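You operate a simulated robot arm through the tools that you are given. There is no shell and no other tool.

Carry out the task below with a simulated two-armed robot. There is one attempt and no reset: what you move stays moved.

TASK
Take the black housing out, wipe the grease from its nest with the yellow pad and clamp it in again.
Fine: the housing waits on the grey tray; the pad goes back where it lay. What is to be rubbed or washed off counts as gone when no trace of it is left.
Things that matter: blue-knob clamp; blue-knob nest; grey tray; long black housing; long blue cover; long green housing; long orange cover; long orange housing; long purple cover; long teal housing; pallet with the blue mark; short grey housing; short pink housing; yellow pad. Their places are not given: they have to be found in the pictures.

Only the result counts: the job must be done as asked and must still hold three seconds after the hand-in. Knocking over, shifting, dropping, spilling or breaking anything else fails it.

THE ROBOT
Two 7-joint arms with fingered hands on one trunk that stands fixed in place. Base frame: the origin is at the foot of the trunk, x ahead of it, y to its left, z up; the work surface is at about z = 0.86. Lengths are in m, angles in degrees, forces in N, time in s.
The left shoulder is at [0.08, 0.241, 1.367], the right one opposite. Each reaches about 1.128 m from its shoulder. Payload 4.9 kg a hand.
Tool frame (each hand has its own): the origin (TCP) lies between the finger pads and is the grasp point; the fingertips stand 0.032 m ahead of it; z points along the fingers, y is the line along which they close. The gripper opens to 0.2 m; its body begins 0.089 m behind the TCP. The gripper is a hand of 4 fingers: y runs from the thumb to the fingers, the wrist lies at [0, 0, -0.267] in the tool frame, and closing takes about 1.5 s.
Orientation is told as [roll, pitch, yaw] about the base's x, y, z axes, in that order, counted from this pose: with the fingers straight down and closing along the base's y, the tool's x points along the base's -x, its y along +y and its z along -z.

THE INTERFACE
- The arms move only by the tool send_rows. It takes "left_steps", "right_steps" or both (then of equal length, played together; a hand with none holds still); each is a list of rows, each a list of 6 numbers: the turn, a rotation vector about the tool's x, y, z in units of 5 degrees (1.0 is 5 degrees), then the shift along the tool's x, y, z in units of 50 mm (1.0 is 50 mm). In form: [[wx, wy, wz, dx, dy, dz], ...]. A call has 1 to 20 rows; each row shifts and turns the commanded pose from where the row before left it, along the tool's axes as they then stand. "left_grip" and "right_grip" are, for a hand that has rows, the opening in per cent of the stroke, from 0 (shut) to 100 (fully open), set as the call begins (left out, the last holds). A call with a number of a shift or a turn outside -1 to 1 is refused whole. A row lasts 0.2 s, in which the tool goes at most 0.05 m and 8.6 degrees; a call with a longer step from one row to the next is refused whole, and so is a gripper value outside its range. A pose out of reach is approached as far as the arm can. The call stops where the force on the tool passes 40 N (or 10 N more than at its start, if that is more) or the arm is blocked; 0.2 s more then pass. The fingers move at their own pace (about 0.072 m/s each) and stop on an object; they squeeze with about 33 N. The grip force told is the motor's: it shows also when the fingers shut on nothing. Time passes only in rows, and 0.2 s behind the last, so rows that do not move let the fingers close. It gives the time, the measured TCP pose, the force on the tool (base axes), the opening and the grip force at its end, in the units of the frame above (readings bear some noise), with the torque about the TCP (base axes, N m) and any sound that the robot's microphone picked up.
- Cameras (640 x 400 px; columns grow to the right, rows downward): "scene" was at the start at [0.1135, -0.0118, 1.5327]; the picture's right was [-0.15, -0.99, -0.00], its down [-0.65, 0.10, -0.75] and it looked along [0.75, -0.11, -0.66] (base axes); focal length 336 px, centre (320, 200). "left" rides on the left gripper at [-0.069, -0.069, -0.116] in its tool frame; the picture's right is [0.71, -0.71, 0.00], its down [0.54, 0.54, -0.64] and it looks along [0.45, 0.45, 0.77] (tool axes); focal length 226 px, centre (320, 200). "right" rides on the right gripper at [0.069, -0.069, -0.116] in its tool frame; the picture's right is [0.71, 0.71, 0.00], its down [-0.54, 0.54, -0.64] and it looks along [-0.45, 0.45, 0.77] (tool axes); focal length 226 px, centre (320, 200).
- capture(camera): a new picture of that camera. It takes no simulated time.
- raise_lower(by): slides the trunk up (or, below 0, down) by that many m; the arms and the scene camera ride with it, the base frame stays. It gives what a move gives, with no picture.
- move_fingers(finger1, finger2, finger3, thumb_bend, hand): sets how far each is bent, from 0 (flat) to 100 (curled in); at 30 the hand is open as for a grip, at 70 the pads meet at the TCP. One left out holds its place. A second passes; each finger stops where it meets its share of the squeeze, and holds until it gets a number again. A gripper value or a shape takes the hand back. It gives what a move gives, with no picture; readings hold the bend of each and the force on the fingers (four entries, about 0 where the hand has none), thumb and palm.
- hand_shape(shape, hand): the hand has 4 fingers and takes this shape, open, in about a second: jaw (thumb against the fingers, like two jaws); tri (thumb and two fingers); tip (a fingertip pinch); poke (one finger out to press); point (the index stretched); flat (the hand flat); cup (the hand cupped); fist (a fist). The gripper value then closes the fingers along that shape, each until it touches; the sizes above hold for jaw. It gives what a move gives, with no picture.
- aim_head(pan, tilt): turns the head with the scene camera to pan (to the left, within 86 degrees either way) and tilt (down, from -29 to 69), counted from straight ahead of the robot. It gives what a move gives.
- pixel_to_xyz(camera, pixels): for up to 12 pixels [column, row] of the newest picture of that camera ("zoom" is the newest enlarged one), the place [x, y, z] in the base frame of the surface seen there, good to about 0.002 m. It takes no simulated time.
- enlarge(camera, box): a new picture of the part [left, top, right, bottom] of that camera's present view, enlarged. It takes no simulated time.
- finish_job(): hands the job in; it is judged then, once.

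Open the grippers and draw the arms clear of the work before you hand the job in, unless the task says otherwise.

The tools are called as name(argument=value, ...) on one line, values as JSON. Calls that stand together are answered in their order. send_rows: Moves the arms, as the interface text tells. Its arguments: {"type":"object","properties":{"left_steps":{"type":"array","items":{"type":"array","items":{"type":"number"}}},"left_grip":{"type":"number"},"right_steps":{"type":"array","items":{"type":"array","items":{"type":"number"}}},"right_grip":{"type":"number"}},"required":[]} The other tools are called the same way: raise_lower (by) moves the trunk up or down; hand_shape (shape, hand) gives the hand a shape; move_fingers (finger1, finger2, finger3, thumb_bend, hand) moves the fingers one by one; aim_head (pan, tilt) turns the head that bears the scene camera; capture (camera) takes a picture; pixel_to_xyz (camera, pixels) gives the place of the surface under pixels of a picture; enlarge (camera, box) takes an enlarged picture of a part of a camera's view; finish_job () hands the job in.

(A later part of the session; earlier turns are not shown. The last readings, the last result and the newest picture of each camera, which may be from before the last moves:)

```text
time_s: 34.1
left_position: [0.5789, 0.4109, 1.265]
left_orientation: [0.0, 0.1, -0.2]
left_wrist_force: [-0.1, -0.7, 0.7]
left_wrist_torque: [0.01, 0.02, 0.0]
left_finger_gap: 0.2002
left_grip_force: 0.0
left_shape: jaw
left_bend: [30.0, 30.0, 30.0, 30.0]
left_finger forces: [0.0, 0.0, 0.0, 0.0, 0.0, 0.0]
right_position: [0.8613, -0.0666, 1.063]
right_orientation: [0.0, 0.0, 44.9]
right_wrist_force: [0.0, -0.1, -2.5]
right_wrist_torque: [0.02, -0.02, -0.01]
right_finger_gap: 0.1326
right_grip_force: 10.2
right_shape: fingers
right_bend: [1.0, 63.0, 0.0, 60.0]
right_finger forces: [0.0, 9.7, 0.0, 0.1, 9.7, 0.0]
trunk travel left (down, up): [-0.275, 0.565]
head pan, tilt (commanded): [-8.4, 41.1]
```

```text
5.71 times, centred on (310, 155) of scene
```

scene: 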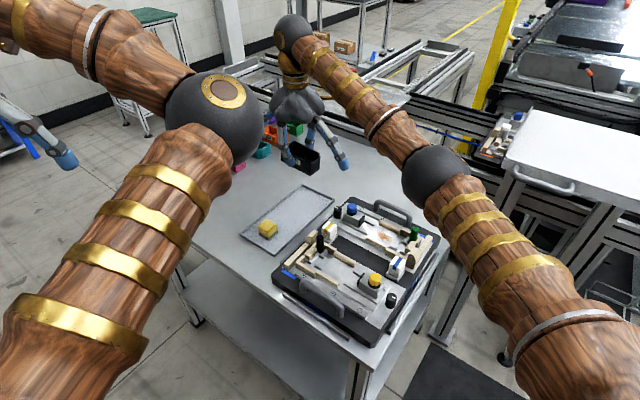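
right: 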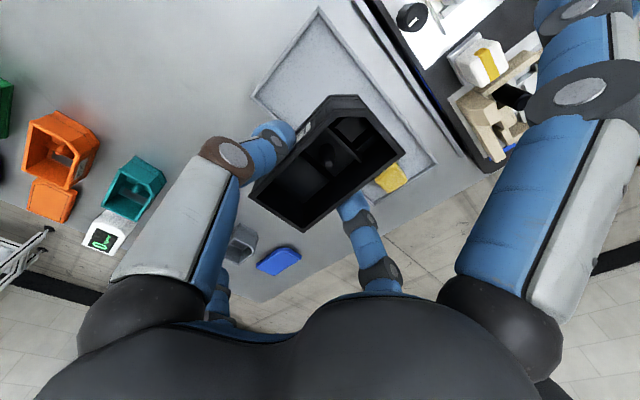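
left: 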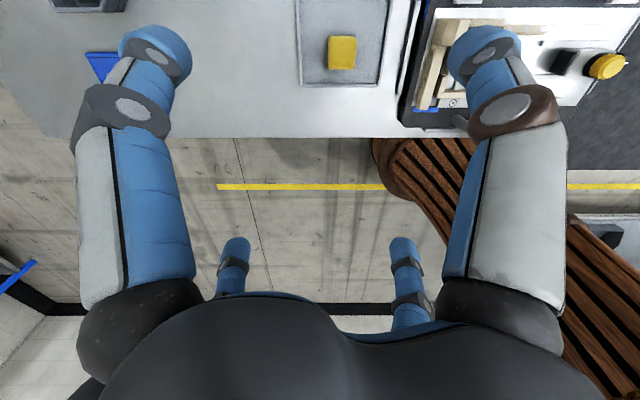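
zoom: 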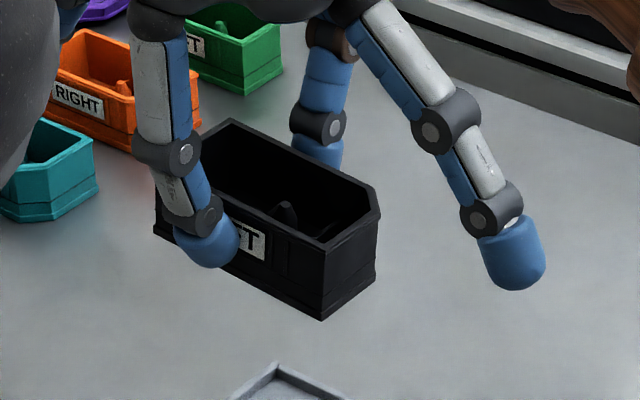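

pixel_to_xyz(camera="zoom", pixels=[[324, 252], [377, 212], [374, 192], [233, 122], [322, 316], [157, 234], [375, 272], [160, 190], [300, 160], [270, 228], [215, 245], [322, 150]])

```text
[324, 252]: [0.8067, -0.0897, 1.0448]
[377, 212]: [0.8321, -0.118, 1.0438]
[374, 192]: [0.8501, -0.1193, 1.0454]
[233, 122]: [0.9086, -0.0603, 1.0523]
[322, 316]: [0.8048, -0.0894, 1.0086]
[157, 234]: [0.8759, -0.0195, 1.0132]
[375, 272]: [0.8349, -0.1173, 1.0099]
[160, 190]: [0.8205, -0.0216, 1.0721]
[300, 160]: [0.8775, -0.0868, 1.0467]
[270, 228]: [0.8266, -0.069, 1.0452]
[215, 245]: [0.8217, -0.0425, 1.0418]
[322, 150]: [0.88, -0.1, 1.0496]
```

The housing is 36 mm tall, tilted under 3°, centred at about (0.858,-0.075) over the tray. Before lowering I check that finger 3 will clear the coloured parts behind and where the finger tips are.

pixel_to_xyz(camera="zoom", pixels=[[515, 285], [515, 240], [235, 90], [45, 160], [110, 140], [198, 105], [140, 152], [60, 200], [275, 70], [180, 150]])

enlarge(camera="right", box=[0, 60, 320, 300])

pixel_to_xyz(camera="right", pixels=[[135, 185], [60, 150], [50, 200], [240, 245], [278, 260], [105, 230], [215, 280], [160, 175], [100, 210], [210, 300]])

```text
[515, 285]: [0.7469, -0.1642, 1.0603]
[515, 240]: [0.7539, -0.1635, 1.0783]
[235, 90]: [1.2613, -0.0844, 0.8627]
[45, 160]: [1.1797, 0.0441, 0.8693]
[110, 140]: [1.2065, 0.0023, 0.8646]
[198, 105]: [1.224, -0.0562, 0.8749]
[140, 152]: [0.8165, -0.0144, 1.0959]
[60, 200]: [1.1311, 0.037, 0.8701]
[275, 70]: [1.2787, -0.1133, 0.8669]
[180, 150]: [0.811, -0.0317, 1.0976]
```

```text
1.67 times, centred on (160, 180) of right
```

zoom: 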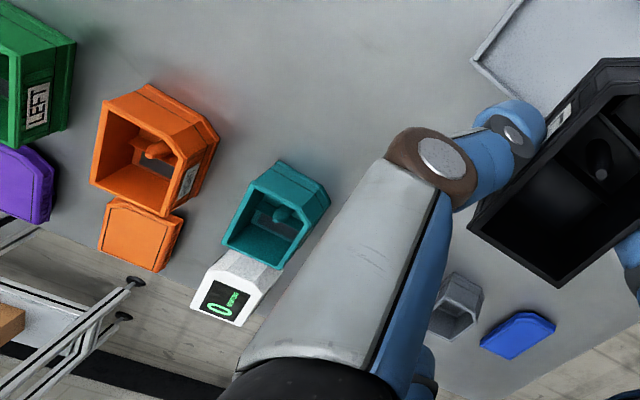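

```text
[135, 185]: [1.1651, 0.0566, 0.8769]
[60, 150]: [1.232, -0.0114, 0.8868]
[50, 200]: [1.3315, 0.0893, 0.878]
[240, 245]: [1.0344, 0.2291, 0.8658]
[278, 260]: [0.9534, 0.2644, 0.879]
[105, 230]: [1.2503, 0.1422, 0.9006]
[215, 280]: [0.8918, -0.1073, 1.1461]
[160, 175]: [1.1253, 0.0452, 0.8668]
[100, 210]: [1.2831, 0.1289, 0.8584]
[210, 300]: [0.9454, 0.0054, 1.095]
```

Finger 1 would come down on the black dial at (0.774,-0.161). I curl finger 1 in to about 37 so its tip stays between housing and dial.

move_fingers(hand="right", finger1=37)

enlarge(camera="scene", box=[270, 120, 350, 190])

enlarge(camera="right", box=[40, 200, 120, 270])

```text
time_s: 35.1
left_position: [0.5789, 0.4116, 1.2651]
left_orientation: [0.0, 0.1, 0.0]
left_wrist_force: [-0.4, -0.4, -0.9]
left_wrist_torque: [0.03, 0.0, 0.01]
left_finger_gap: 0.2
left_grip_force: 0.1
left_shape: jaw
left_bend: [30.0, 30.0, 30.0, 30.0]
left_finger forces: [0.0, 0.1, 0.0, 0.0, 0.1, 0.0]
right_position: [0.8627, -0.0664, 1.0634]
right_orientation: [0.0, 0.0, 45.0]
right_wrist_force: [0.4, -0.2, -1.1]
right_wrist_torque: [0.01, 0.03, 0.03]
right_finger_gap: 0.0856
right_grip_force: 10.2
right_shape: fingers
right_bend: [37.0, 63.0, 0.0, 60.0]
right_finger forces: [0.0, 9.7, 0.1, 0.0, 9.8, 0.1]
trunk travel left (down, up): [-0.275, 0.565]
head pan, tilt (commanded): [-8.4, 41.1]
```

```text
5.71 times, centred on (310, 155) of scene
```

zoom: 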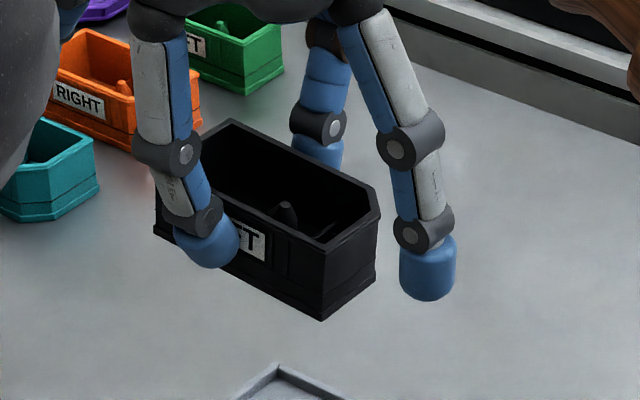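

```text
5.71 times, centred on (80, 235) of right
```

zoom: 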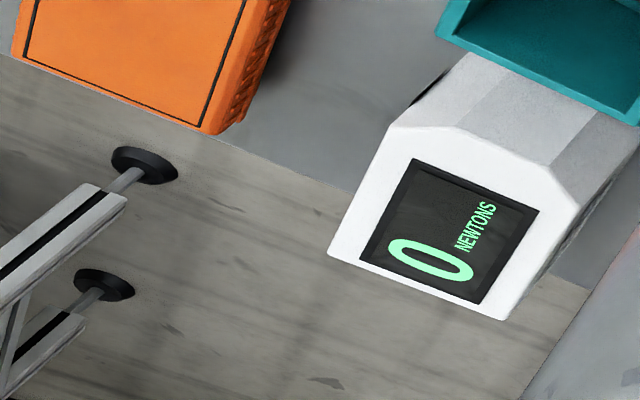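

A small display reads "0 NEWTONS" — I'll watch it when clamping. Now finger 1 is clear, so I lower the housing toward the tray, 130 mm first.

send_rows(right_steps=[[0, 0, 0, 0, 0, 0.5], [0, 0, 0, 0, 0, 0.5], [0, 0, 0, 0, 0, 0.5], [0, 0, 0, 0, 0, 0.5], [0, 0, 0, 0, 0, 0.4], [0, 0, 0, 0, 0, 0.2], [0, 0, 0, 0, 0, 0]])

enlarge(camera="scene", box=[250, 150, 370, 250])

enlarge(camera="right", box=[200, 60, 440, 250])

```text
time_s: 36.7
left_position: [0.5795, 0.4112, 1.2641]
left_orientation: [0.0, 0.1, -0.1]
left_wrist_force: [-0.6, 1.1, 0.2]
left_wrist_torque: [-0.01, 0.02, 0.05]
left_finger_gap: 0.1998
left_grip_force: 0.0
left_shape: jaw
left_bend: [30.0, 30.0, 30.0, 30.0]
left_finger forces: [0.0, 0.1, 0.1, 0.0, 0.1, 0.0]
right_position: [0.8605, -0.0664, 0.9335]
right_orientation: [0.0, 0.0, 45.0]
right_wrist_force: [0.6, 0.3, -1.4]
right_wrist_torque: [0.01, 0.02, 0.01]
right_finger_gap: 0.0854
right_grip_force: 9.0
right_shape: fingers
right_bend: [37.0, 63.0, 0.0, 60.0]
right_finger forces: [0.1, 9.7, 0.0, 0.1, 9.7, 0.0]
trunk travel left (down, up): [-0.275, 0.565]
head pan, tilt (commanded): [-8.4, 41.1]
```

```text
4.00 times, centred on (310, 200) of scene
```

zoom: 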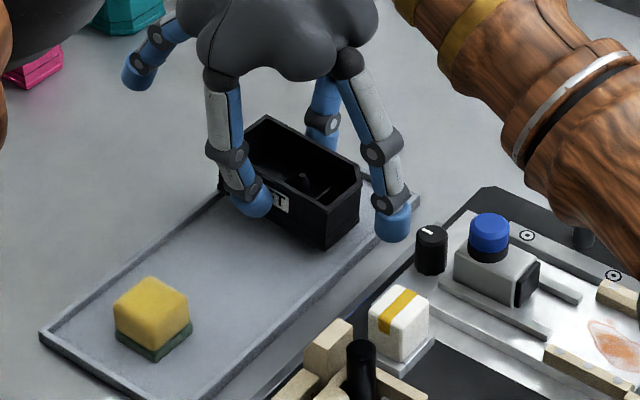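

```text
2.11 times, centred on (320, 155) of right
```

zoom: 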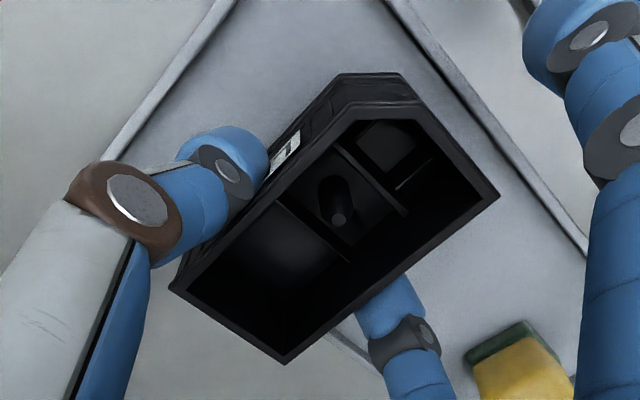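

I check the bottom corner heights and place relative to the tray rim before the final drop.

enlarge(camera="scene", box=[290, 170, 360, 220])

pixel_to_xyz(camera="scene", pixels=[[313, 210], [322, 203], [287, 197], [314, 199], [347, 199], [330, 214], [300, 200]])

```text
8.00 times, centred on (325, 195) of scene
```

zoom: 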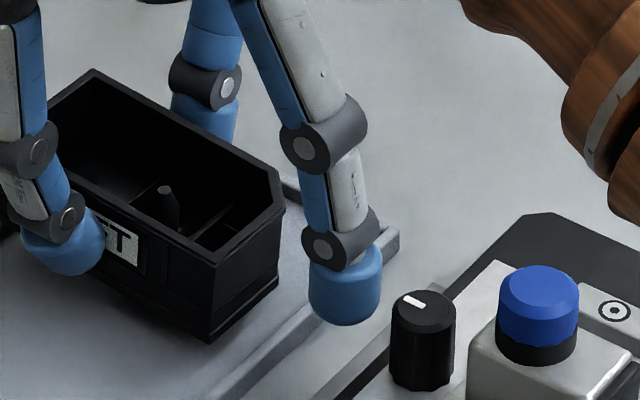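

```text
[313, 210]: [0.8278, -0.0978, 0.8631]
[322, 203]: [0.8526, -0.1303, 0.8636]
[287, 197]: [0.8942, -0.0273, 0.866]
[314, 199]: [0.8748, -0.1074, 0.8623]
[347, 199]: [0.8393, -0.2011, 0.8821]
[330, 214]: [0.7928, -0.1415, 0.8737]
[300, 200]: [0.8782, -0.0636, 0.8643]
```

send_rows(right_steps=[[0, 0, 0, 0, 0, 0.08], [0, 0, 0, 0, 0, 0.08], [0, 0, 0, 0, 0, 0.08], [0, 0, 0, 0, 0, 0]])

enlarge(camera="scene", box=[270, 160, 350, 220])

```text
time_s: 37.7
left_position: [0.579, 0.4122, 1.2629]
left_orientation: [0.0, 0.1, -0.1]
left_wrist_force: [0.0, 0.3, -0.3]
left_wrist_torque: [-0.02, -0.04, -0.02]
left_finger_gap: 0.2
left_grip_force: 0.0
left_shape: jaw
left_bend: [30.0, 30.0, 30.0, 30.0]
left_finger forces: [0.2, 0.0, 0.0, 0.0, 0.0, 0.1]
right_position: [0.8604, -0.0685, 0.9208]
right_orientation: [0.0, 0.0, 45.0]
right_wrist_force: [-0.1, 0.6, -0.6]
right_wrist_torque: [-0.03, -0.01, 0.01]
right_finger_gap: 0.0855
right_grip_force: 9.6
right_shape: fingers
right_bend: [37.0, 63.0, 0.0, 60.0]
right_finger forces: [0.0, 9.8, 0.1, 0.0, 9.8, 0.1]
trunk travel left (down, up): [-0.275, 0.565]
head pan, tilt (commanded): [-8.4, 41.1]
```

```text
6.67 times, centred on (310, 190) of scene
```

zoom: 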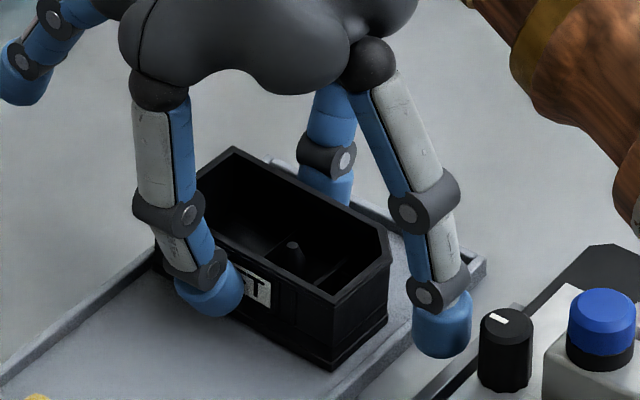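

pixel_to_xyz(camera="zoom", pixels=[[331, 360], [387, 320], [160, 265], [350, 380], [400, 330], [334, 300], [235, 150], [388, 255], [420, 370], [440, 350]])

send_rows(right_steps=[[0, 0, 0, 0, 0, 0.04], [0, 0, 0, 0, 0, 0.04], [0, 0, 0, 0, 0, 0]])

```text
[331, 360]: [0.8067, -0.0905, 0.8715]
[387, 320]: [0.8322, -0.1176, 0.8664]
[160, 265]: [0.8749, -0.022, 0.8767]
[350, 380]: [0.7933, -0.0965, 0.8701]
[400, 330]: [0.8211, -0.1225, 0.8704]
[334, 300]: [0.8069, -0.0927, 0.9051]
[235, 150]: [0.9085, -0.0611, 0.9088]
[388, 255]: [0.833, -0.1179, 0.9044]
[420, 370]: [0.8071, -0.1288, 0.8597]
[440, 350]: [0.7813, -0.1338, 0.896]
```

```text
time_s: 38.5
left_position: [0.5806, 0.4115, 1.2639]
left_orientation: [0.0, 0.0, -0.1]
left_wrist_force: [-0.5, 0.2, -0.9]
left_wrist_torque: [0.02, 0.02, -0.02]
left_finger_gap: 0.2001
left_grip_force: 0.0
left_shape: jaw
left_bend: [30.0, 30.0, 30.0, 30.0]
left_finger forces: [0.0, 0.1, 0.0, 0.0, 0.1, 0.1]
right_position: [0.8604, -0.0669, 0.9175]
right_orientation: [0.0, 0.0, 45.1]
right_wrist_force: [1.0, 0.6, 1.4]
right_wrist_torque: [-0.06, -0.07, 0.03]
right_finger_gap: 0.0852
right_grip_force: 9.6
right_shape: fingers
right_bend: [37.0, 63.0, 0.0, 60.0]
right_finger forces: [0.0, 10.2, 0.0, 0.0, 10.1, 0.1]
trunk travel left (down, up): [-0.275, 0.565]
head pan, tilt (commanded): [-8.4, 41.1]
```

Contact is beginning (wrist z +1.4 N). I lower another 4 mm so the high end also settles.

send_rows(right_steps=[[0, 0, 0, 0, 0, 0.04], [0, 0, 0, 0, 0, 0.04], [0, 0, 0, 0, 0, 0]])

enlarge(camera="scene", box=[270, 160, 350, 220])

pixel_to_xyz(camera="zoom", pixels=[[334, 305], [235, 153], [388, 260], [172, 228], [200, 190]])

```text
time_s: 39.3
left_position: [0.5769, 0.4111, 1.2657]
left_orientation: [0.1, 0.0, 0.0]
left_wrist_force: [1.5, 0.0, -0.1]
left_wrist_torque: [-0.05, -0.04, -0.03]
left_finger_gap: 0.2002
left_grip_force: 0.1
left_shape: jaw
left_bend: [30.0, 30.0, 30.0, 30.0]
left_finger forces: [0.1, 0.1, 0.1, 0.0, 0.0, 0.0]
right_position: [0.8601, -0.0676, 0.9176]
right_orientation: [-0.2, -0.1, 45.0]
right_wrist_force: [2.0, 1.0, 16.4]
right_wrist_torque: [-0.17, -0.15, 0.05]
right_finger_gap: 0.0853
right_grip_force: 13.9
right_shape: fingers
right_bend: [37.0, 63.0, 0.0, 60.0]
right_finger forces: [0.1, 12.9, 0.1, 0.0, 14.2, 0.0]
trunk travel left (down, up): [-0.275, 0.565]
head pan, tilt (commanded): [-8.4, 41.1]
```

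```text
6.67 times, centred on (310, 190) of scene
```

zoom: 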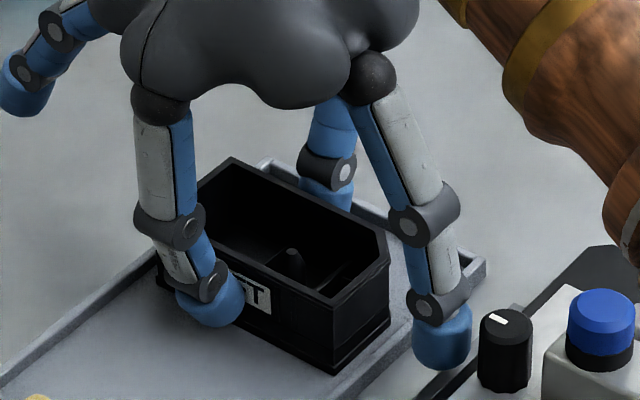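

```text
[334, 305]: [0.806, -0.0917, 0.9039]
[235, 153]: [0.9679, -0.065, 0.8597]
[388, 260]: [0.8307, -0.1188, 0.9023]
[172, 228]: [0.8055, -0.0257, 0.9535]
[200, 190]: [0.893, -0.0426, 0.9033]
```

The housing now sits flat (rim 0.903 at both ends) under 16 N. I relieve the push by 3 mm and open the thumb and finger2.

send_rows(right_steps=[[0, 0, 0, 0, 0, -0.06], [0, 0, 0, 0, 0, 0]])

move_fingers(hand="right", finger2=50, thumb_bend=50)

enlarge(camera="scene", box=[270, 160, 350, 220])

```text
time_s: 39.9
left_position: [0.5787, 0.4121, 1.2655]
left_orientation: [-0.1, 0.0, 0.0]
left_wrist_force: [0.2, 0.0, 0.3]
left_wrist_torque: [-0.01, 0.01, -0.01]
left_finger_gap: 0.2002
left_grip_force: 0.0
left_shape: jaw
left_bend: [30.0, 30.0, 30.0, 30.0]
left_finger forces: [0.0, 0.0, 0.0, 0.0, 0.0, 0.0]
right_position: [0.8598, -0.0677, 0.9167]
right_orientation: [0.0, 0.0, 45.0]
right_wrist_force: [1.0, 0.2, 6.6]
right_wrist_torque: [-0.07, -0.18, 0.06]
right_finger_gap: 0.0857
right_grip_force: 12.3
right_shape: fingers
right_bend: [37.0, 63.0, 0.0, 60.0]
right_finger forces: [0.0, 11.9, 0.0, 0.0, 12.2, 0.0]
trunk travel left (down, up): [-0.275, 0.565]
head pan, tilt (commanded): [-8.4, 41.1]
```

```text
time_s: 40.9
left_position: [0.5801, 0.4122, 1.2643]
left_orientation: [0.1, 0.0, -0.1]
left_wrist_force: [0.8, 1.1, 0.0]
left_wrist_torque: [0.01, -0.02, -0.01]
left_finger_gap: 0.2001
left_grip_force: 0.0
left_shape: jaw
left_bend: [30.0, 30.0, 30.0, 30.0]
left_finger forces: [0.0, 0.1, 0.0, 0.0, 0.0, 0.0]
right_position: [0.8609, -0.069, 0.9162]
right_orientation: [0.0, 0.0, 45.0]
right_wrist_force: [-0.2, -0.5, 0.0]
right_wrist_torque: [-0.02, 0.0, 0.03]
right_finger_gap: 0.0957
right_grip_force: 0.0
right_shape: fingers
right_bend: [37.0, 50.0, 0.0, 50.0]
right_finger forces: [0.0, 0.0, 0.0, 0.1, 0.0, 0.0]
trunk travel left (down, up): [-0.275, 0.565]
head pan, tilt (commanded): [-8.4, 41.1]
```

```text
6.67 times, centred on (310, 190) of scene
```

zoom: 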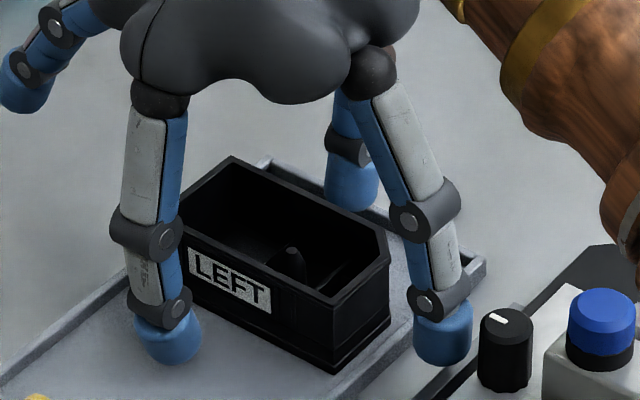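

The housing is released upright on the tray. I rise straight up clear of it and then study the grease patch.

send_rows(right_steps=[[0, 0, 0, 0, 0, -0.3], [0, 0, 0, 0, 0, -0.6], [0, 0, 0, 0, 0, -0.8], [0, 0, 0, 0, 0, -0.8], [0, 0, 0, 0, 0, 0]])

capture(camera="scene")

enlarge(camera="scene", box=[360, 205, 430, 255])

pixel_to_xyz(camera="zoom", pixels=[[190, 170], [180, 215], [240, 280], [310, 270], [250, 210], [150, 150], [210, 130], [310, 190], [330, 250], [400, 270], [350, 290], [130, 230]])

```text
time_s: 42.1
left_position: [0.5794, 0.411, 1.2637]
left_orientation: [0.0, 0.2, 0.0]
left_wrist_force: [0.9, -0.1, -0.5]
left_wrist_torque: [0.03, 0.0, 0.02]
left_finger_gap: 0.2002
left_grip_force: 0.0
left_shape: jaw
left_bend: [30.0, 30.0, 30.0, 30.0]
left_finger forces: [0.0, 0.0, 0.0, 0.1, 0.0, 0.0]
right_position: [0.8626, -0.0674, 1.0421]
right_orientation: [0.1, 0.0, 44.9]
right_wrist_force: [0.5, -0.3, -0.3]
right_wrist_torque: [0.04, 0.03, -0.01]
right_finger_gap: 0.0953
right_grip_force: 0.0
right_shape: fingers
right_bend: [37.0, 50.0, 0.0, 50.0]
right_finger forces: [0.1, 0.0, 0.1, 0.0, 0.0, 0.1]
trunk travel left (down, up): [-0.275, 0.565]
head pan, tilt (commanded): [-8.4, 41.1]
```

```text
taken
```

scene: 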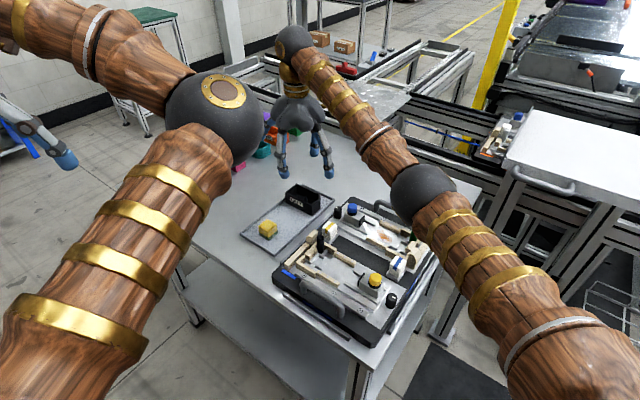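

```text
8.00 times, centred on (395, 230) of scene
```

zoom: 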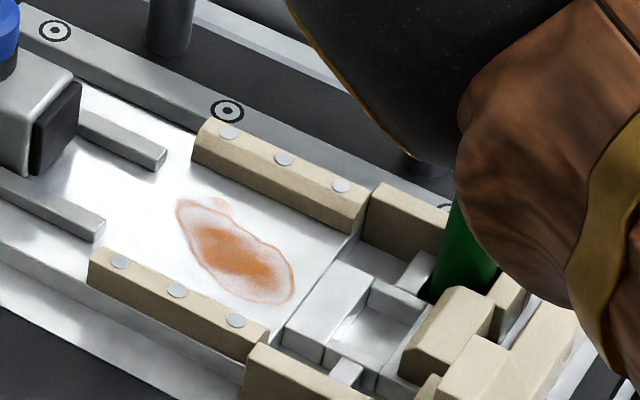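

```text
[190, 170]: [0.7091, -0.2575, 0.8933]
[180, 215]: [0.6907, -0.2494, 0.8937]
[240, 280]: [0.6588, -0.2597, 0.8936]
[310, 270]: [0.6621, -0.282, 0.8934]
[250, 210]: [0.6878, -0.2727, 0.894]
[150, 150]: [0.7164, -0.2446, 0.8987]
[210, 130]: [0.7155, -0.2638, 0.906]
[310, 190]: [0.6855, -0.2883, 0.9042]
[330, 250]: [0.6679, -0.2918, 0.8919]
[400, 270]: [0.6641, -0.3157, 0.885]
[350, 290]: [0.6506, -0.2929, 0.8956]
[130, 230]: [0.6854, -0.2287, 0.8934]
```

The nest floor lies at z≈0.8935 with strips 12 mm above it. I measure the outline of the grease and the surrounding walls.

pixel_to_xyz(camera="zoom", pixels=[[178, 207], [215, 200], [248, 228], [288, 262], [292, 290], [262, 303], [235, 293], [203, 262], [186, 235], [235, 245]])

pixel_to_xyz(camera="zoom", pixels=[[275, 320], [195, 275], [115, 240], [210, 180], [270, 205], [335, 235], [330, 290], [300, 340], [340, 262], [60, 130], [100, 230], [155, 165]])

```text
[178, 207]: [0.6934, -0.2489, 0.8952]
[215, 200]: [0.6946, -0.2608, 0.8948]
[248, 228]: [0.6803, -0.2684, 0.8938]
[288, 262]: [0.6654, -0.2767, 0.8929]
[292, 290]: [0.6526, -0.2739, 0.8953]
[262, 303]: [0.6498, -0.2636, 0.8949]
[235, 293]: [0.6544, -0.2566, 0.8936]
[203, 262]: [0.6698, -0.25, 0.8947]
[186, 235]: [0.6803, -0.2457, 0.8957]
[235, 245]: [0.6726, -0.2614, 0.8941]
```

```text
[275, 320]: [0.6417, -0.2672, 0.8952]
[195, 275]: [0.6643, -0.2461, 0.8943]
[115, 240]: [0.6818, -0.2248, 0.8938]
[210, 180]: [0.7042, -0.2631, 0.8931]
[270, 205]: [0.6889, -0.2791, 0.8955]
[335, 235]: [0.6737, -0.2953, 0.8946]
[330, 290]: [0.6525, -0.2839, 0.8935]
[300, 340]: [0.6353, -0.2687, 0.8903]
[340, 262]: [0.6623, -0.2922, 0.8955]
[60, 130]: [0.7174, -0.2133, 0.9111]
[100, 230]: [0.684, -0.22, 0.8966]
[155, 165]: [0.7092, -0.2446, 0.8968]
```

Grease spans u 0.267–0.315 and v 0.644–0.676 (pallet axes), inside a 42 mm wide channel; the 34 mm pad fits. I switch the right hand to the four-finger jaw shape, which stays compact around the pad, and move above the pad.

hand_shape(hand="right", shape="jaw")

send_rows(right_steps=[[0, 0, 0, 0.044, 0.76, 0], [0, 0, 0, 0.044, 0.76, 0], [0, 0, 0, 0.044, 0.76, 0], [0, 0, 0, 0.044, 0.76, 0], [0, 0, 0, 0, 0, 0]], right_grip=50)

capture(camera="right")

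enlarge(camera="scene", box=[230, 130, 350, 260])

```text
time_s: 43.0
left_position: [0.5783, 0.4116, 1.2658]
left_orientation: [0.0, 0.1, 0.0]
left_wrist_force: [0.5, 1.2, -0.1]
left_wrist_torque: [0.01, 0.02, -0.01]
left_finger_gap: 0.1999
left_grip_force: 0.1
left_shape: jaw
left_bend: [30.0, 30.0, 30.0, 30.0]
left_finger forces: [0.1, 0.0, 0.0, 0.0, 0.0, 0.0]
right_position: [0.8623, -0.0672, 1.0428]
right_orientation: [0.1, 0.0, 45.1]
right_wrist_force: [0.7, -0.7, -0.1]
right_wrist_torque: [0.0, -0.01, 0.05]
right_finger_gap: 0.1999
right_grip_force: 0.0
right_shape: jaw
right_bend: [30.0, 30.0, 30.0, 30.0]
right_finger forces: [0.0, 0.1, 0.0, 0.0, 0.0, 0.0]
trunk travel left (down, up): [-0.275, 0.565]
head pan, tilt (commanded): [-8.4, 41.1]
```

```text
time_s: 44.2
left_position: [0.5793, 0.4117, 1.2654]
left_orientation: [0.0, 0.1, 0.0]
left_wrist_force: [0.0, 0.0, -0.3]
left_wrist_torque: [0.0, 0.01, -0.02]
left_finger_gap: 0.1999
left_grip_force: 0.1
left_shape: jaw
left_bend: [30.0, 30.0, 30.0, 30.0]
left_finger forces: [0.0, 0.0, 0.0, 0.0, 0.0, 0.1]
right_position: [0.7481, 0.0341, 1.0414]
right_orientation: [0.0, 0.0, 45.0]
right_wrist_force: [-0.4, -0.2, 0.3]
right_wrist_torque: [-0.01, 0.01, 0.01]
right_finger_gap: 0.1004
right_grip_force: 0.2
right_shape: jaw
right_bend: [38.0, 38.0, 38.0, 36.0]
right_finger forces: [0.0, 0.0, 0.1, 0.0, 0.1, 0.0]
trunk travel left (down, up): [-0.275, 0.565]
head pan, tilt (commanded): [-8.4, 41.1]
```

```text
taken
```

right: 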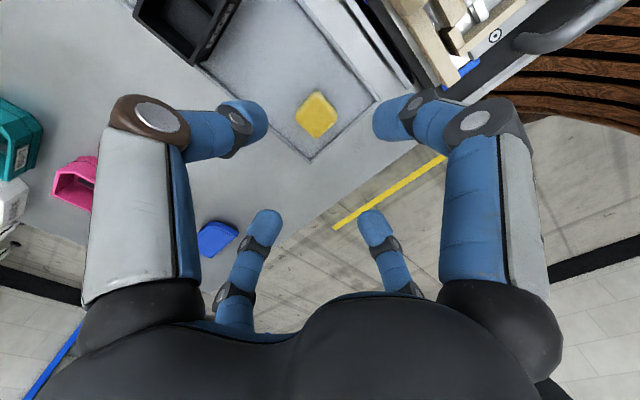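

```text
3.08 times, centred on (290, 195) of scene
```

zoom: 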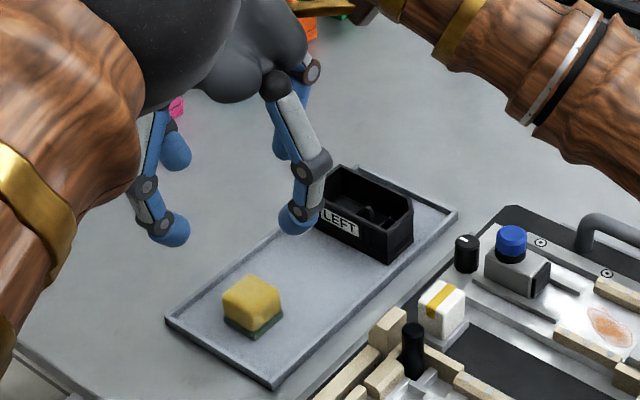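

The hand hovers over the pad, seen at (316,115) in the right view. I measure the pad's top corners from this camera for centring.

enlarge(camera="right", box=[260, 70, 380, 160])

pixel_to_xyz(camera="right", pixels=[[318, 93], [337, 118], [316, 136], [297, 112], [316, 115], [318, 97], [333, 118], [316, 132], [301, 113]])

```text
4.44 times, centred on (320, 115) of right
```

zoom: 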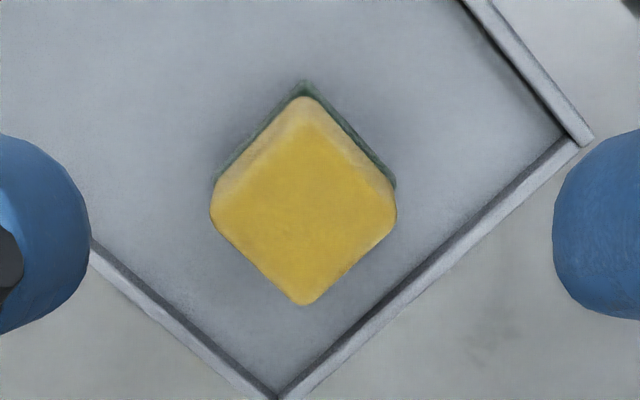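

```text
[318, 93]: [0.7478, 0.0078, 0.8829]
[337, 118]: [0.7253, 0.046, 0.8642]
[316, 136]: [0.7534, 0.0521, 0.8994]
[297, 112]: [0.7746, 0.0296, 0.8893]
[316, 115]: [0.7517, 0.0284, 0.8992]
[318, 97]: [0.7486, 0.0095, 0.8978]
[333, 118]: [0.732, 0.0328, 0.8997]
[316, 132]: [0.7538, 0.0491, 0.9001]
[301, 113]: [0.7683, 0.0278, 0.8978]
```

Pad centre ≈ (0.750,0.0325). I shift 2.5 mm toward +v and descend to z≈0.912 with the jaws half open around the pad.

send_rows(right_steps=[[0, 0, 0, 0, -0.05, 0.52], [0, 0, 0, 0, 0, 0.52], [0, 0, 0, 0, 0, 0.52], [0, 0, 0, 0, 0, 0.52], [0, 0, 0, 0, 0, 0.5], [0, 0, 0, 0, 0, 0]])

capture(camera="right")

enlarge(camera="scene", box=[230, 170, 330, 260])

```text
time_s: 45.6
left_position: [0.5791, 0.4108, 1.2647]
left_orientation: [-0.1, 0.0, 0.0]
left_wrist_force: [0.0, 0.4, -0.9]
left_wrist_torque: [0.01, 0.0, 0.0]
left_finger_gap: 0.2
left_grip_force: 0.0
left_shape: jaw
left_bend: [30.0, 30.0, 30.0, 30.0]
left_finger forces: [0.1, 0.0, 0.0, 0.1, 0.0, 0.0]
right_position: [0.7502, 0.0316, 0.9132]
right_orientation: [0.0, 0.0, 45.0]
right_wrist_force: [0.2, -0.9, 0.5]
right_wrist_torque: [-0.01, 0.03, 0.02]
right_finger_gap: 0.1005
right_grip_force: 0.0
right_shape: jaw
right_bend: [38.0, 38.0, 38.0, 36.0]
right_finger forces: [0.0, 0.0, 0.0, 0.0, 0.0, 0.0]
trunk travel left (down, up): [-0.275, 0.565]
head pan, tilt (commanded): [-8.4, 41.1]
```

```text
taken
```

right: 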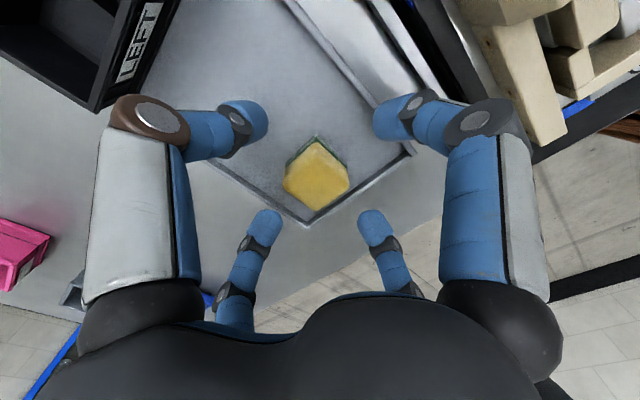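

```text
4.44 times, centred on (280, 215) of scene
```

zoom: 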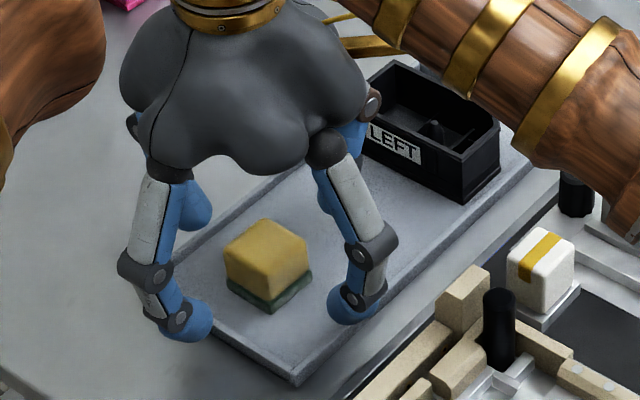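

The four fingers surround the pad evenly. I lower 3 mm more and close the jaws on it.

send_rows(right_steps=[[0, 0, 0, 0, 0, 0.06], [0, 0, 0, 0, 0, 0]])

send_rows(right_steps=[[0, 0, 0, 0, 0, 0], [0, 0, 0, 0, 0, 0], [0, 0, 0, 0, 0, 0], [0, 0, 0, 0, 0, 0], [0, 0, 0, 0, 0, 0], [0, 0, 0, 0, 0, 0], [0, 0, 0, 0, 0, 0], [0, 0, 0, 0, 0, 0]], right_grip=0)

capture(camera="right")

enlarge(camera="scene", box=[230, 170, 330, 260])

```text
time_s: 46.2
left_position: [0.5783, 0.4115, 1.2643]
left_orientation: [0.0, 0.2, 0.1]
left_wrist_force: [-0.3, -0.6, -0.2]
left_wrist_torque: [-0.01, -0.03, -0.02]
left_finger_gap: 0.2001
left_grip_force: 0.1
left_shape: jaw
left_bend: [30.0, 30.0, 30.0, 30.0]
left_finger forces: [0.0, 0.0, 0.1, 0.0, 0.1, 0.0]
right_position: [0.7511, 0.0324, 0.9108]
right_orientation: [0.1, 0.0, 45.0]
right_wrist_force: [0.3, 0.2, -0.3]
right_wrist_torque: [-0.02, 0.01, 0.05]
right_finger_gap: 0.1005
right_grip_force: 0.1
right_shape: jaw
right_bend: [38.0, 38.0, 38.0, 36.0]
right_finger forces: [0.0, 0.1, 0.1, 0.0, 0.0, 0.1]
trunk travel left (down, up): [-0.275, 0.565]
head pan, tilt (commanded): [-8.4, 41.1]
```

```text
time_s: 48.0
left_position: [0.579, 0.4117, 1.2657]
left_orientation: [0.0, 0.1, -0.1]
left_wrist_force: [-0.2, -0.6, -0.2]
left_wrist_torque: [0.03, -0.01, 0.01]
left_finger_gap: 0.2002
left_grip_force: 0.2
left_shape: jaw
left_bend: [30.0, 30.0, 30.0, 30.0]
left_finger forces: [0.1, 0.0, 0.1, 0.0, 0.1, 0.0]
right_position: [0.7504, 0.0311, 0.9109]
right_orientation: [0.0, 0.0, 45.0]
right_wrist_force: [0.6, 0.5, -0.6]
right_wrist_torque: [0.01, 0.0, -0.01]
right_finger_gap: 0.0328
right_grip_force: 32.9
right_shape: jaw
right_bend: [57.0, 57.0, 57.0, 56.0]
right_finger forces: [29.1, 29.3, 29.3, 0.0, 29.6, 0.1]
trunk travel left (down, up): [-0.275, 0.565]
head pan, tilt (commanded): [-8.4, 41.1]
```

```text
taken
```

right: 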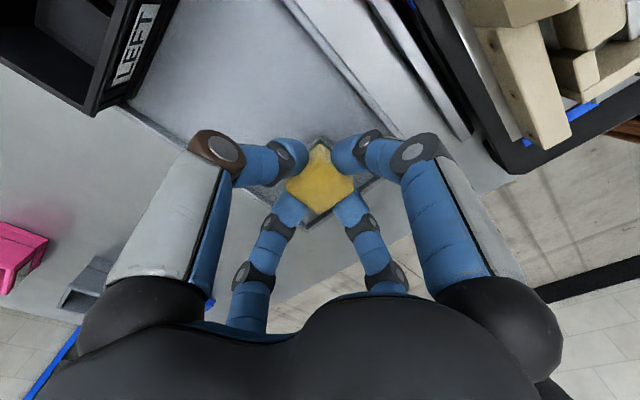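

```text
4.44 times, centred on (280, 215) of scene
```

zoom: 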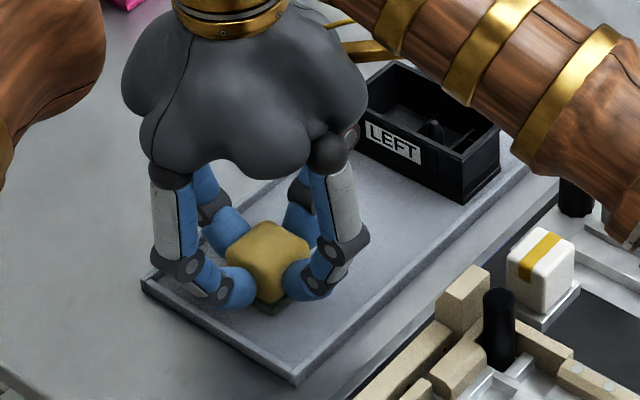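

All four fingers grip the pad evenly (29 N each, TCP (0.7504,0.0311,0.9109)). I lift it to z≈1.04 and carry it over the greasy nest at about (0.675,-0.261).

send_rows(right_steps=[[0, 0, 0, 0, 0, -0.3], [0, 0, 0, 0, 0, -0.6], [0, 0, 0, 0, 0, -0.8], [0, 0, 0, 0, 0, -0.88], [0, 0, 0, 0.649, -0.3835, 0], [0, 0, 0, 0.649, -0.3835, 0], [0, 0, 0, 0.649, -0.3835, 0], [0, 0, 0, 0.649, -0.3835, 0], [0, 0, 0, 0.649, -0.3835, 0], [0, 0, 0, 0.649, -0.3835, 0], [0, 0, 0, 0.649, -0.3835, 0], [0, 0, 0, 0.649, -0.3835, 0], [0, 0, 0, 0, 0, 0]])

capture(camera="right")

enlarge(camera="scene", box=[340, 150, 450, 260])

```text
time_s: 50.8
left_position: [0.5793, 0.412, 1.2653]
left_orientation: [0.1, 0.1, 0.0]
left_wrist_force: [0.3, 0.6, 0.0]
left_wrist_torque: [-0.02, 0.0, 0.02]
left_finger_gap: 0.2001
left_grip_force: 0.0
left_shape: jaw
left_bend: [30.0, 30.0, 30.0, 30.0]
left_finger forces: [0.0, 0.0, 0.0, 0.0, 0.0, 0.1]
right_position: [0.6739, -0.26, 1.0393]
right_orientation: [0.0, 0.1, 45.0]
right_wrist_force: [0.0, 1.0, -0.2]
right_wrist_torque: [0.0, 0.02, 0.0]
right_finger_gap: 0.0329
right_grip_force: 32.9
right_shape: jaw
right_bend: [57.0, 57.0, 57.0, 56.0]
right_finger forces: [29.0, 29.3, 29.4, 0.0, 29.7, 0.1]
trunk travel left (down, up): [-0.275, 0.565]
head pan, tilt (commanded): [-8.4, 41.1]
```

```text
taken
```

right: 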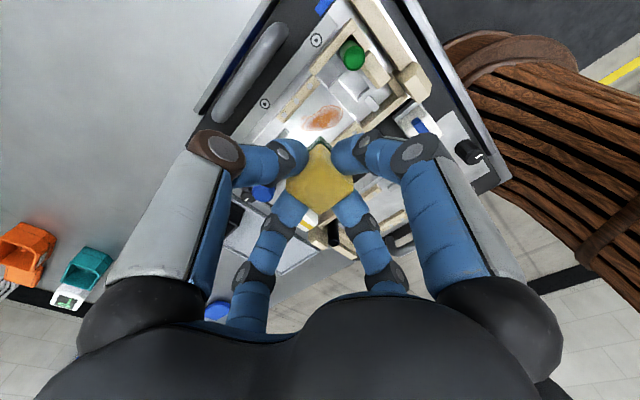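

```text
3.64 times, centred on (395, 205) of scene
```

zoom: 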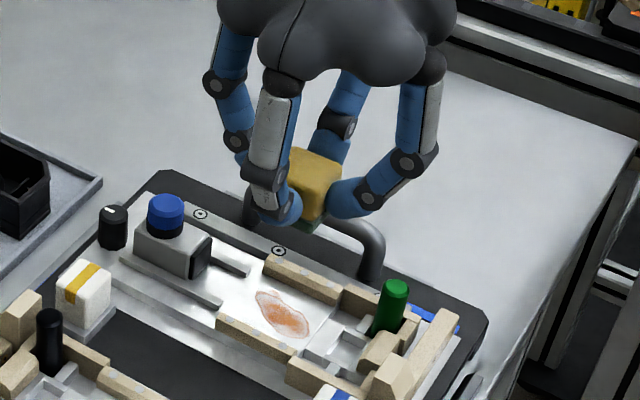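

I cross-check the grease and channel walls in the right camera before going down.

enlarge(camera="right", box=[250, 50, 410, 150])

pixel_to_xyz(camera="zoom", pixels=[[300, 295], [370, 225], [345, 205], [240, 285], [270, 220], [350, 300], [390, 260], [180, 270], [330, 160], [420, 330], [470, 260], [385, 180]])

```text
4.00 times, centred on (330, 100) of right
```

zoom: 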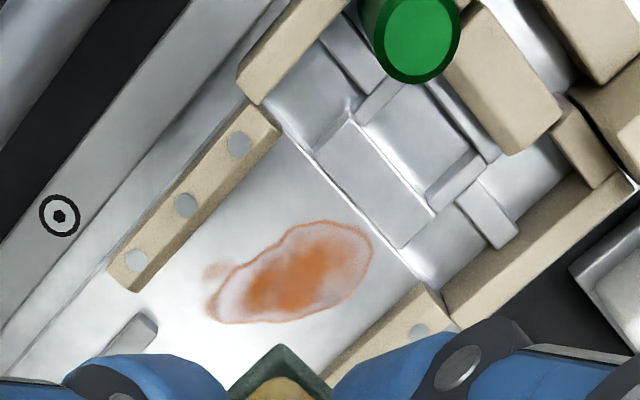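

```text
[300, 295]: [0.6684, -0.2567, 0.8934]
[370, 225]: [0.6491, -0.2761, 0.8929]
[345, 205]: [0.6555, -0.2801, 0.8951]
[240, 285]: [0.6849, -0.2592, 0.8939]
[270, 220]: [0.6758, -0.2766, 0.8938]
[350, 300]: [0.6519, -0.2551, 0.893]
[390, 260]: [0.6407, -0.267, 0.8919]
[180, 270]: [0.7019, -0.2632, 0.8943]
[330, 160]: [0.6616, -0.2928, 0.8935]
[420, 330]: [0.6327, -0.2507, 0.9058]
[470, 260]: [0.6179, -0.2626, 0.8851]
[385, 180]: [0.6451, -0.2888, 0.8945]
```

The floor and supports are level with the greasy area (z≈0.8935). I lower the pad to just above the floor.

send_rows(right_steps=[[0, 0, 0, 0, 0, 0.6], [0, 0, 0, 0, 0, 0.6], [0, 0, 0, 0, 0, 0.55], [0, 0, 0, 0, 0, 0.1], [0, 0, 0, 0, 0, 0]])

enlarge(camera="right", box=[220, 50, 420, 230])

enlarge(camera="scene", box=[350, 180, 440, 260])

```text
time_s: 52.0
left_position: [0.5797, 0.4123, 1.2655]
left_orientation: [0.1, 0.1, 0.0]
left_wrist_force: [0.4, 0.5, 0.3]
left_wrist_torque: [0.02, -0.04, 0.0]
left_finger_gap: 0.1998
left_grip_force: 0.1
left_shape: jaw
left_bend: [30.0, 30.0, 30.0, 30.0]
left_finger forces: [0.0, 0.1, 0.0, 0.0, 0.0, 0.0]
right_position: [0.6731, -0.2613, 0.9465]
right_orientation: [0.0, 0.0, 45.0]
right_wrist_force: [0.1, 0.0, -0.6]
right_wrist_torque: [0.0, 0.01, -0.01]
right_finger_gap: 0.0325
right_grip_force: 32.9
right_shape: jaw
right_bend: [57.0, 57.0, 57.0, 56.0]
right_finger forces: [29.1, 29.3, 29.3, 0.0, 29.6, 0.0]
trunk travel left (down, up): [-0.275, 0.565]
head pan, tilt (commanded): [-8.4, 41.1]
```

```text
2.22 times, centred on (320, 140) of right
```

zoom: 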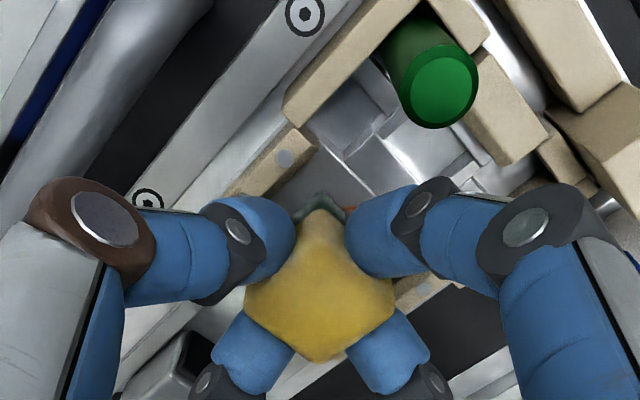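

```text
5.00 times, centred on (395, 220) of scene
```

zoom: 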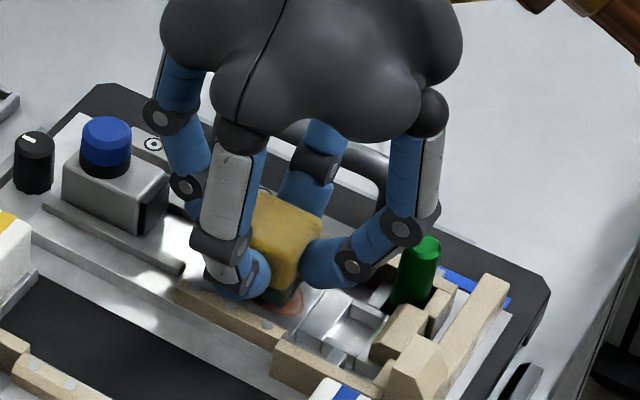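

The pad is about 6 mm above the floor inside the channel. I lower in 2 mm rows until it bears.

send_rows(right_steps=[[0, 0, 0, 0, 0, 0.04], [0, 0, 0, 0, 0, 0.04], [0, 0, 0, 0, 0, 0.04], [0, 0, 0, 0, 0, 0]])

```text
time_s: 53.0
left_position: [0.5793, 0.4112, 1.2648]
left_orientation: [0.0, 0.0, 0.1]
left_wrist_force: [0.4, 0.1, 1.2]
left_wrist_torque: [0.0, 0.01, 0.02]
left_finger_gap: 0.1999
left_grip_force: 0.1
left_shape: jaw
left_bend: [30.0, 30.0, 30.0, 30.0]
left_finger forces: [0.1, 0.0, 0.0, 0.0, 0.1, 0.0]
right_position: [0.6734, -0.261, 0.9409]
right_orientation: [0.0, -0.1, 45.0]
right_wrist_force: [0.4, 0.1, -0.7]
right_wrist_torque: [0.01, 0.03, 0.03]
right_finger_gap: 0.0327
right_grip_force: 33.0
right_shape: jaw
right_bend: [57.0, 57.0, 57.0, 56.0]
right_finger forces: [29.1, 29.3, 29.4, 0.0, 29.5, 0.1]
trunk travel left (down, up): [-0.275, 0.565]
head pan, tilt (commanded): [-8.4, 41.1]
```

send_rows(right_steps=[[0, 0, 0, 0, 0, 0.04], [0, 0, 0, 0, 0, 0.04], [0, 0, 0, 0, 0, 0]])

```text
time_s: 53.8
left_position: [0.5775, 0.4113, 1.2655]
left_orientation: [0.0, 0.0, 0.0]
left_wrist_force: [-0.2, -0.8, -0.7]
left_wrist_torque: [-0.02, 0.02, -0.05]
left_finger_gap: 0.2001
left_grip_force: 0.1
left_shape: jaw
left_bend: [30.0, 30.0, 30.0, 30.0]
left_finger forces: [0.0, 0.1, 0.0, 0.1, 0.1, 0.1]
right_position: [0.6738, -0.2617, 0.9398]
right_orientation: [-0.2, -0.1, 45.0]
right_wrist_force: [3.9, -0.7, 16.7]
right_wrist_torque: [-0.05, -0.15, 0.0]
right_finger_gap: 0.0332
right_grip_force: 33.0
right_shape: jaw
right_bend: [57.0, 57.0, 57.0, 56.0]
right_finger forces: [30.6, 30.9, 32.1, 0.1, 33.9, 0.0]
trunk travel left (down, up): [-0.275, 0.565]
head pan, tilt (commanded): [-8.4, 41.1]
```

The pad bears with about 17 N. I ease 1 mm and wipe in strokes along the channel (±17 mm), watching the forces.

send_rows(right_steps=[[0, 0, 0, 0, 0, -0.015], [0, 0, 0, 0.14, 0, 0], [0, 0, 0, 0.14, 0, 0], [0, 0, 0, -0.136, 0, 0], [0, 0, 0, -0.136, 0, 0], [0, 0, 0, -0.136, 0, 0], [0, 0, 0, -0.136, 0, 0], [0, 0, 0, -0.136, 0, 0], [0, 0, 0, 0.136, 0, 0], [0, 0, 0, 0.136, 0, 0], [0, 0, 0, 0.136, 0, 0], [0, 0, 0, 0.136, 0, 0], [0, 0, 0, 0.136, 0, 0], [0, 0, 0, 0, 0, 0]])

enlarge(camera="scene", box=[350, 180, 440, 260])

```text
time_s: 56.8
left_position: [0.5785, 0.4131, 1.2651]
left_orientation: [-0.2, 0.0, -0.1]
left_wrist_force: [-0.1, -0.2, 1.1]
left_wrist_torque: [0.0, 0.03, 0.01]
left_finger_gap: 0.1998
left_grip_force: 0.0
left_shape: jaw
left_bend: [30.0, 30.0, 30.0, 30.0]
left_finger forces: [0.0, 0.0, 0.0, 0.0, 0.0, 0.0]
right_position: [0.6637, -0.2701, 0.938]
right_orientation: [0.0, 0.0, 45.0]
right_wrist_force: [4.1, 5.3, 20.1]
right_wrist_torque: [0.17, -0.18, 0.01]
right_finger_gap: 0.0334
right_grip_force: 32.7
right_shape: jaw
right_bend: [79.0, 57.0, 57.0, 56.0]
right_finger forces: [31.2, 33.3, 36.2, 0.1, 34.0, 0.0]
trunk travel left (down, up): [-0.275, 0.565]
head pan, tilt (commanded): [-8.4, 41.1]
```

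```text
5.00 times, centred on (395, 220) of scene
```

zoom: 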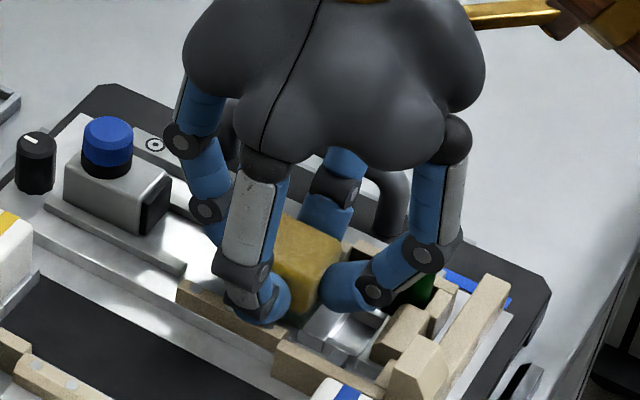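

Wiping works with ~20 N down and 7 N drag. I shift the line toward the far strip and stroke again, then toward the near strip.

send_rows(right_steps=[[0, 0, 0, 0, -0.07, -0.012], [0, 0, 0, -0.136, 0, 0], [0, 0, 0, -0.136, 0, 0], [0, 0, 0, -0.136, 0, 0], [0, 0, 0, -0.136, 0, 0], [0, 0, 0, -0.136, 0, 0], [0, 0, 0, 0, -0.06, 0], [0, 0, 0, 0.136, 0, 0], [0, 0, 0, 0.136, 0, 0], [0, 0, 0, 0.136, 0, 0], [0, 0, 0, 0.136, 0, 0], [0, 0, 0, 0.136, 0, 0], [0, 0, 0, 0, 0, 0]])

enlarge(camera="right", box=[220, 50, 420, 230])

```text
time_s: 59.6
left_position: [0.577, 0.413, 1.2647]
left_orientation: [0.0, -0.1, -0.1]
left_wrist_force: [0.2, 0.3, -0.3]
left_wrist_torque: [0.01, -0.03, 0.01]
left_finger_gap: 0.1996
left_grip_force: 0.1
left_shape: jaw
left_bend: [30.0, 30.0, 30.0, 30.0]
left_finger forces: [0.0, 0.0, 0.0, 0.0, 0.1, 0.0]
right_position: [0.6681, -0.2768, 0.9393]
right_orientation: [-0.2, 0.1, 45.0]
right_wrist_force: [4.0, 2.4, 14.2]
right_wrist_torque: [0.03, -0.11, 0.0]
right_finger_gap: 0.0332
right_grip_force: 33.0
right_shape: jaw
right_bend: [57.0, 57.0, 57.0, 56.0]
right_finger forces: [31.9, 33.0, 35.0, 0.1, 33.5, 0.0]
trunk travel left (down, up): [-0.275, 0.565]
head pan, tilt (commanded): [-8.4, 41.1]
```

```text
2.22 times, centred on (320, 140) of right
```

zoom: 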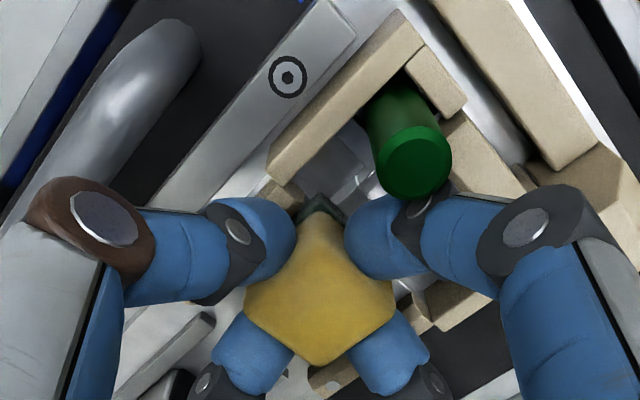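

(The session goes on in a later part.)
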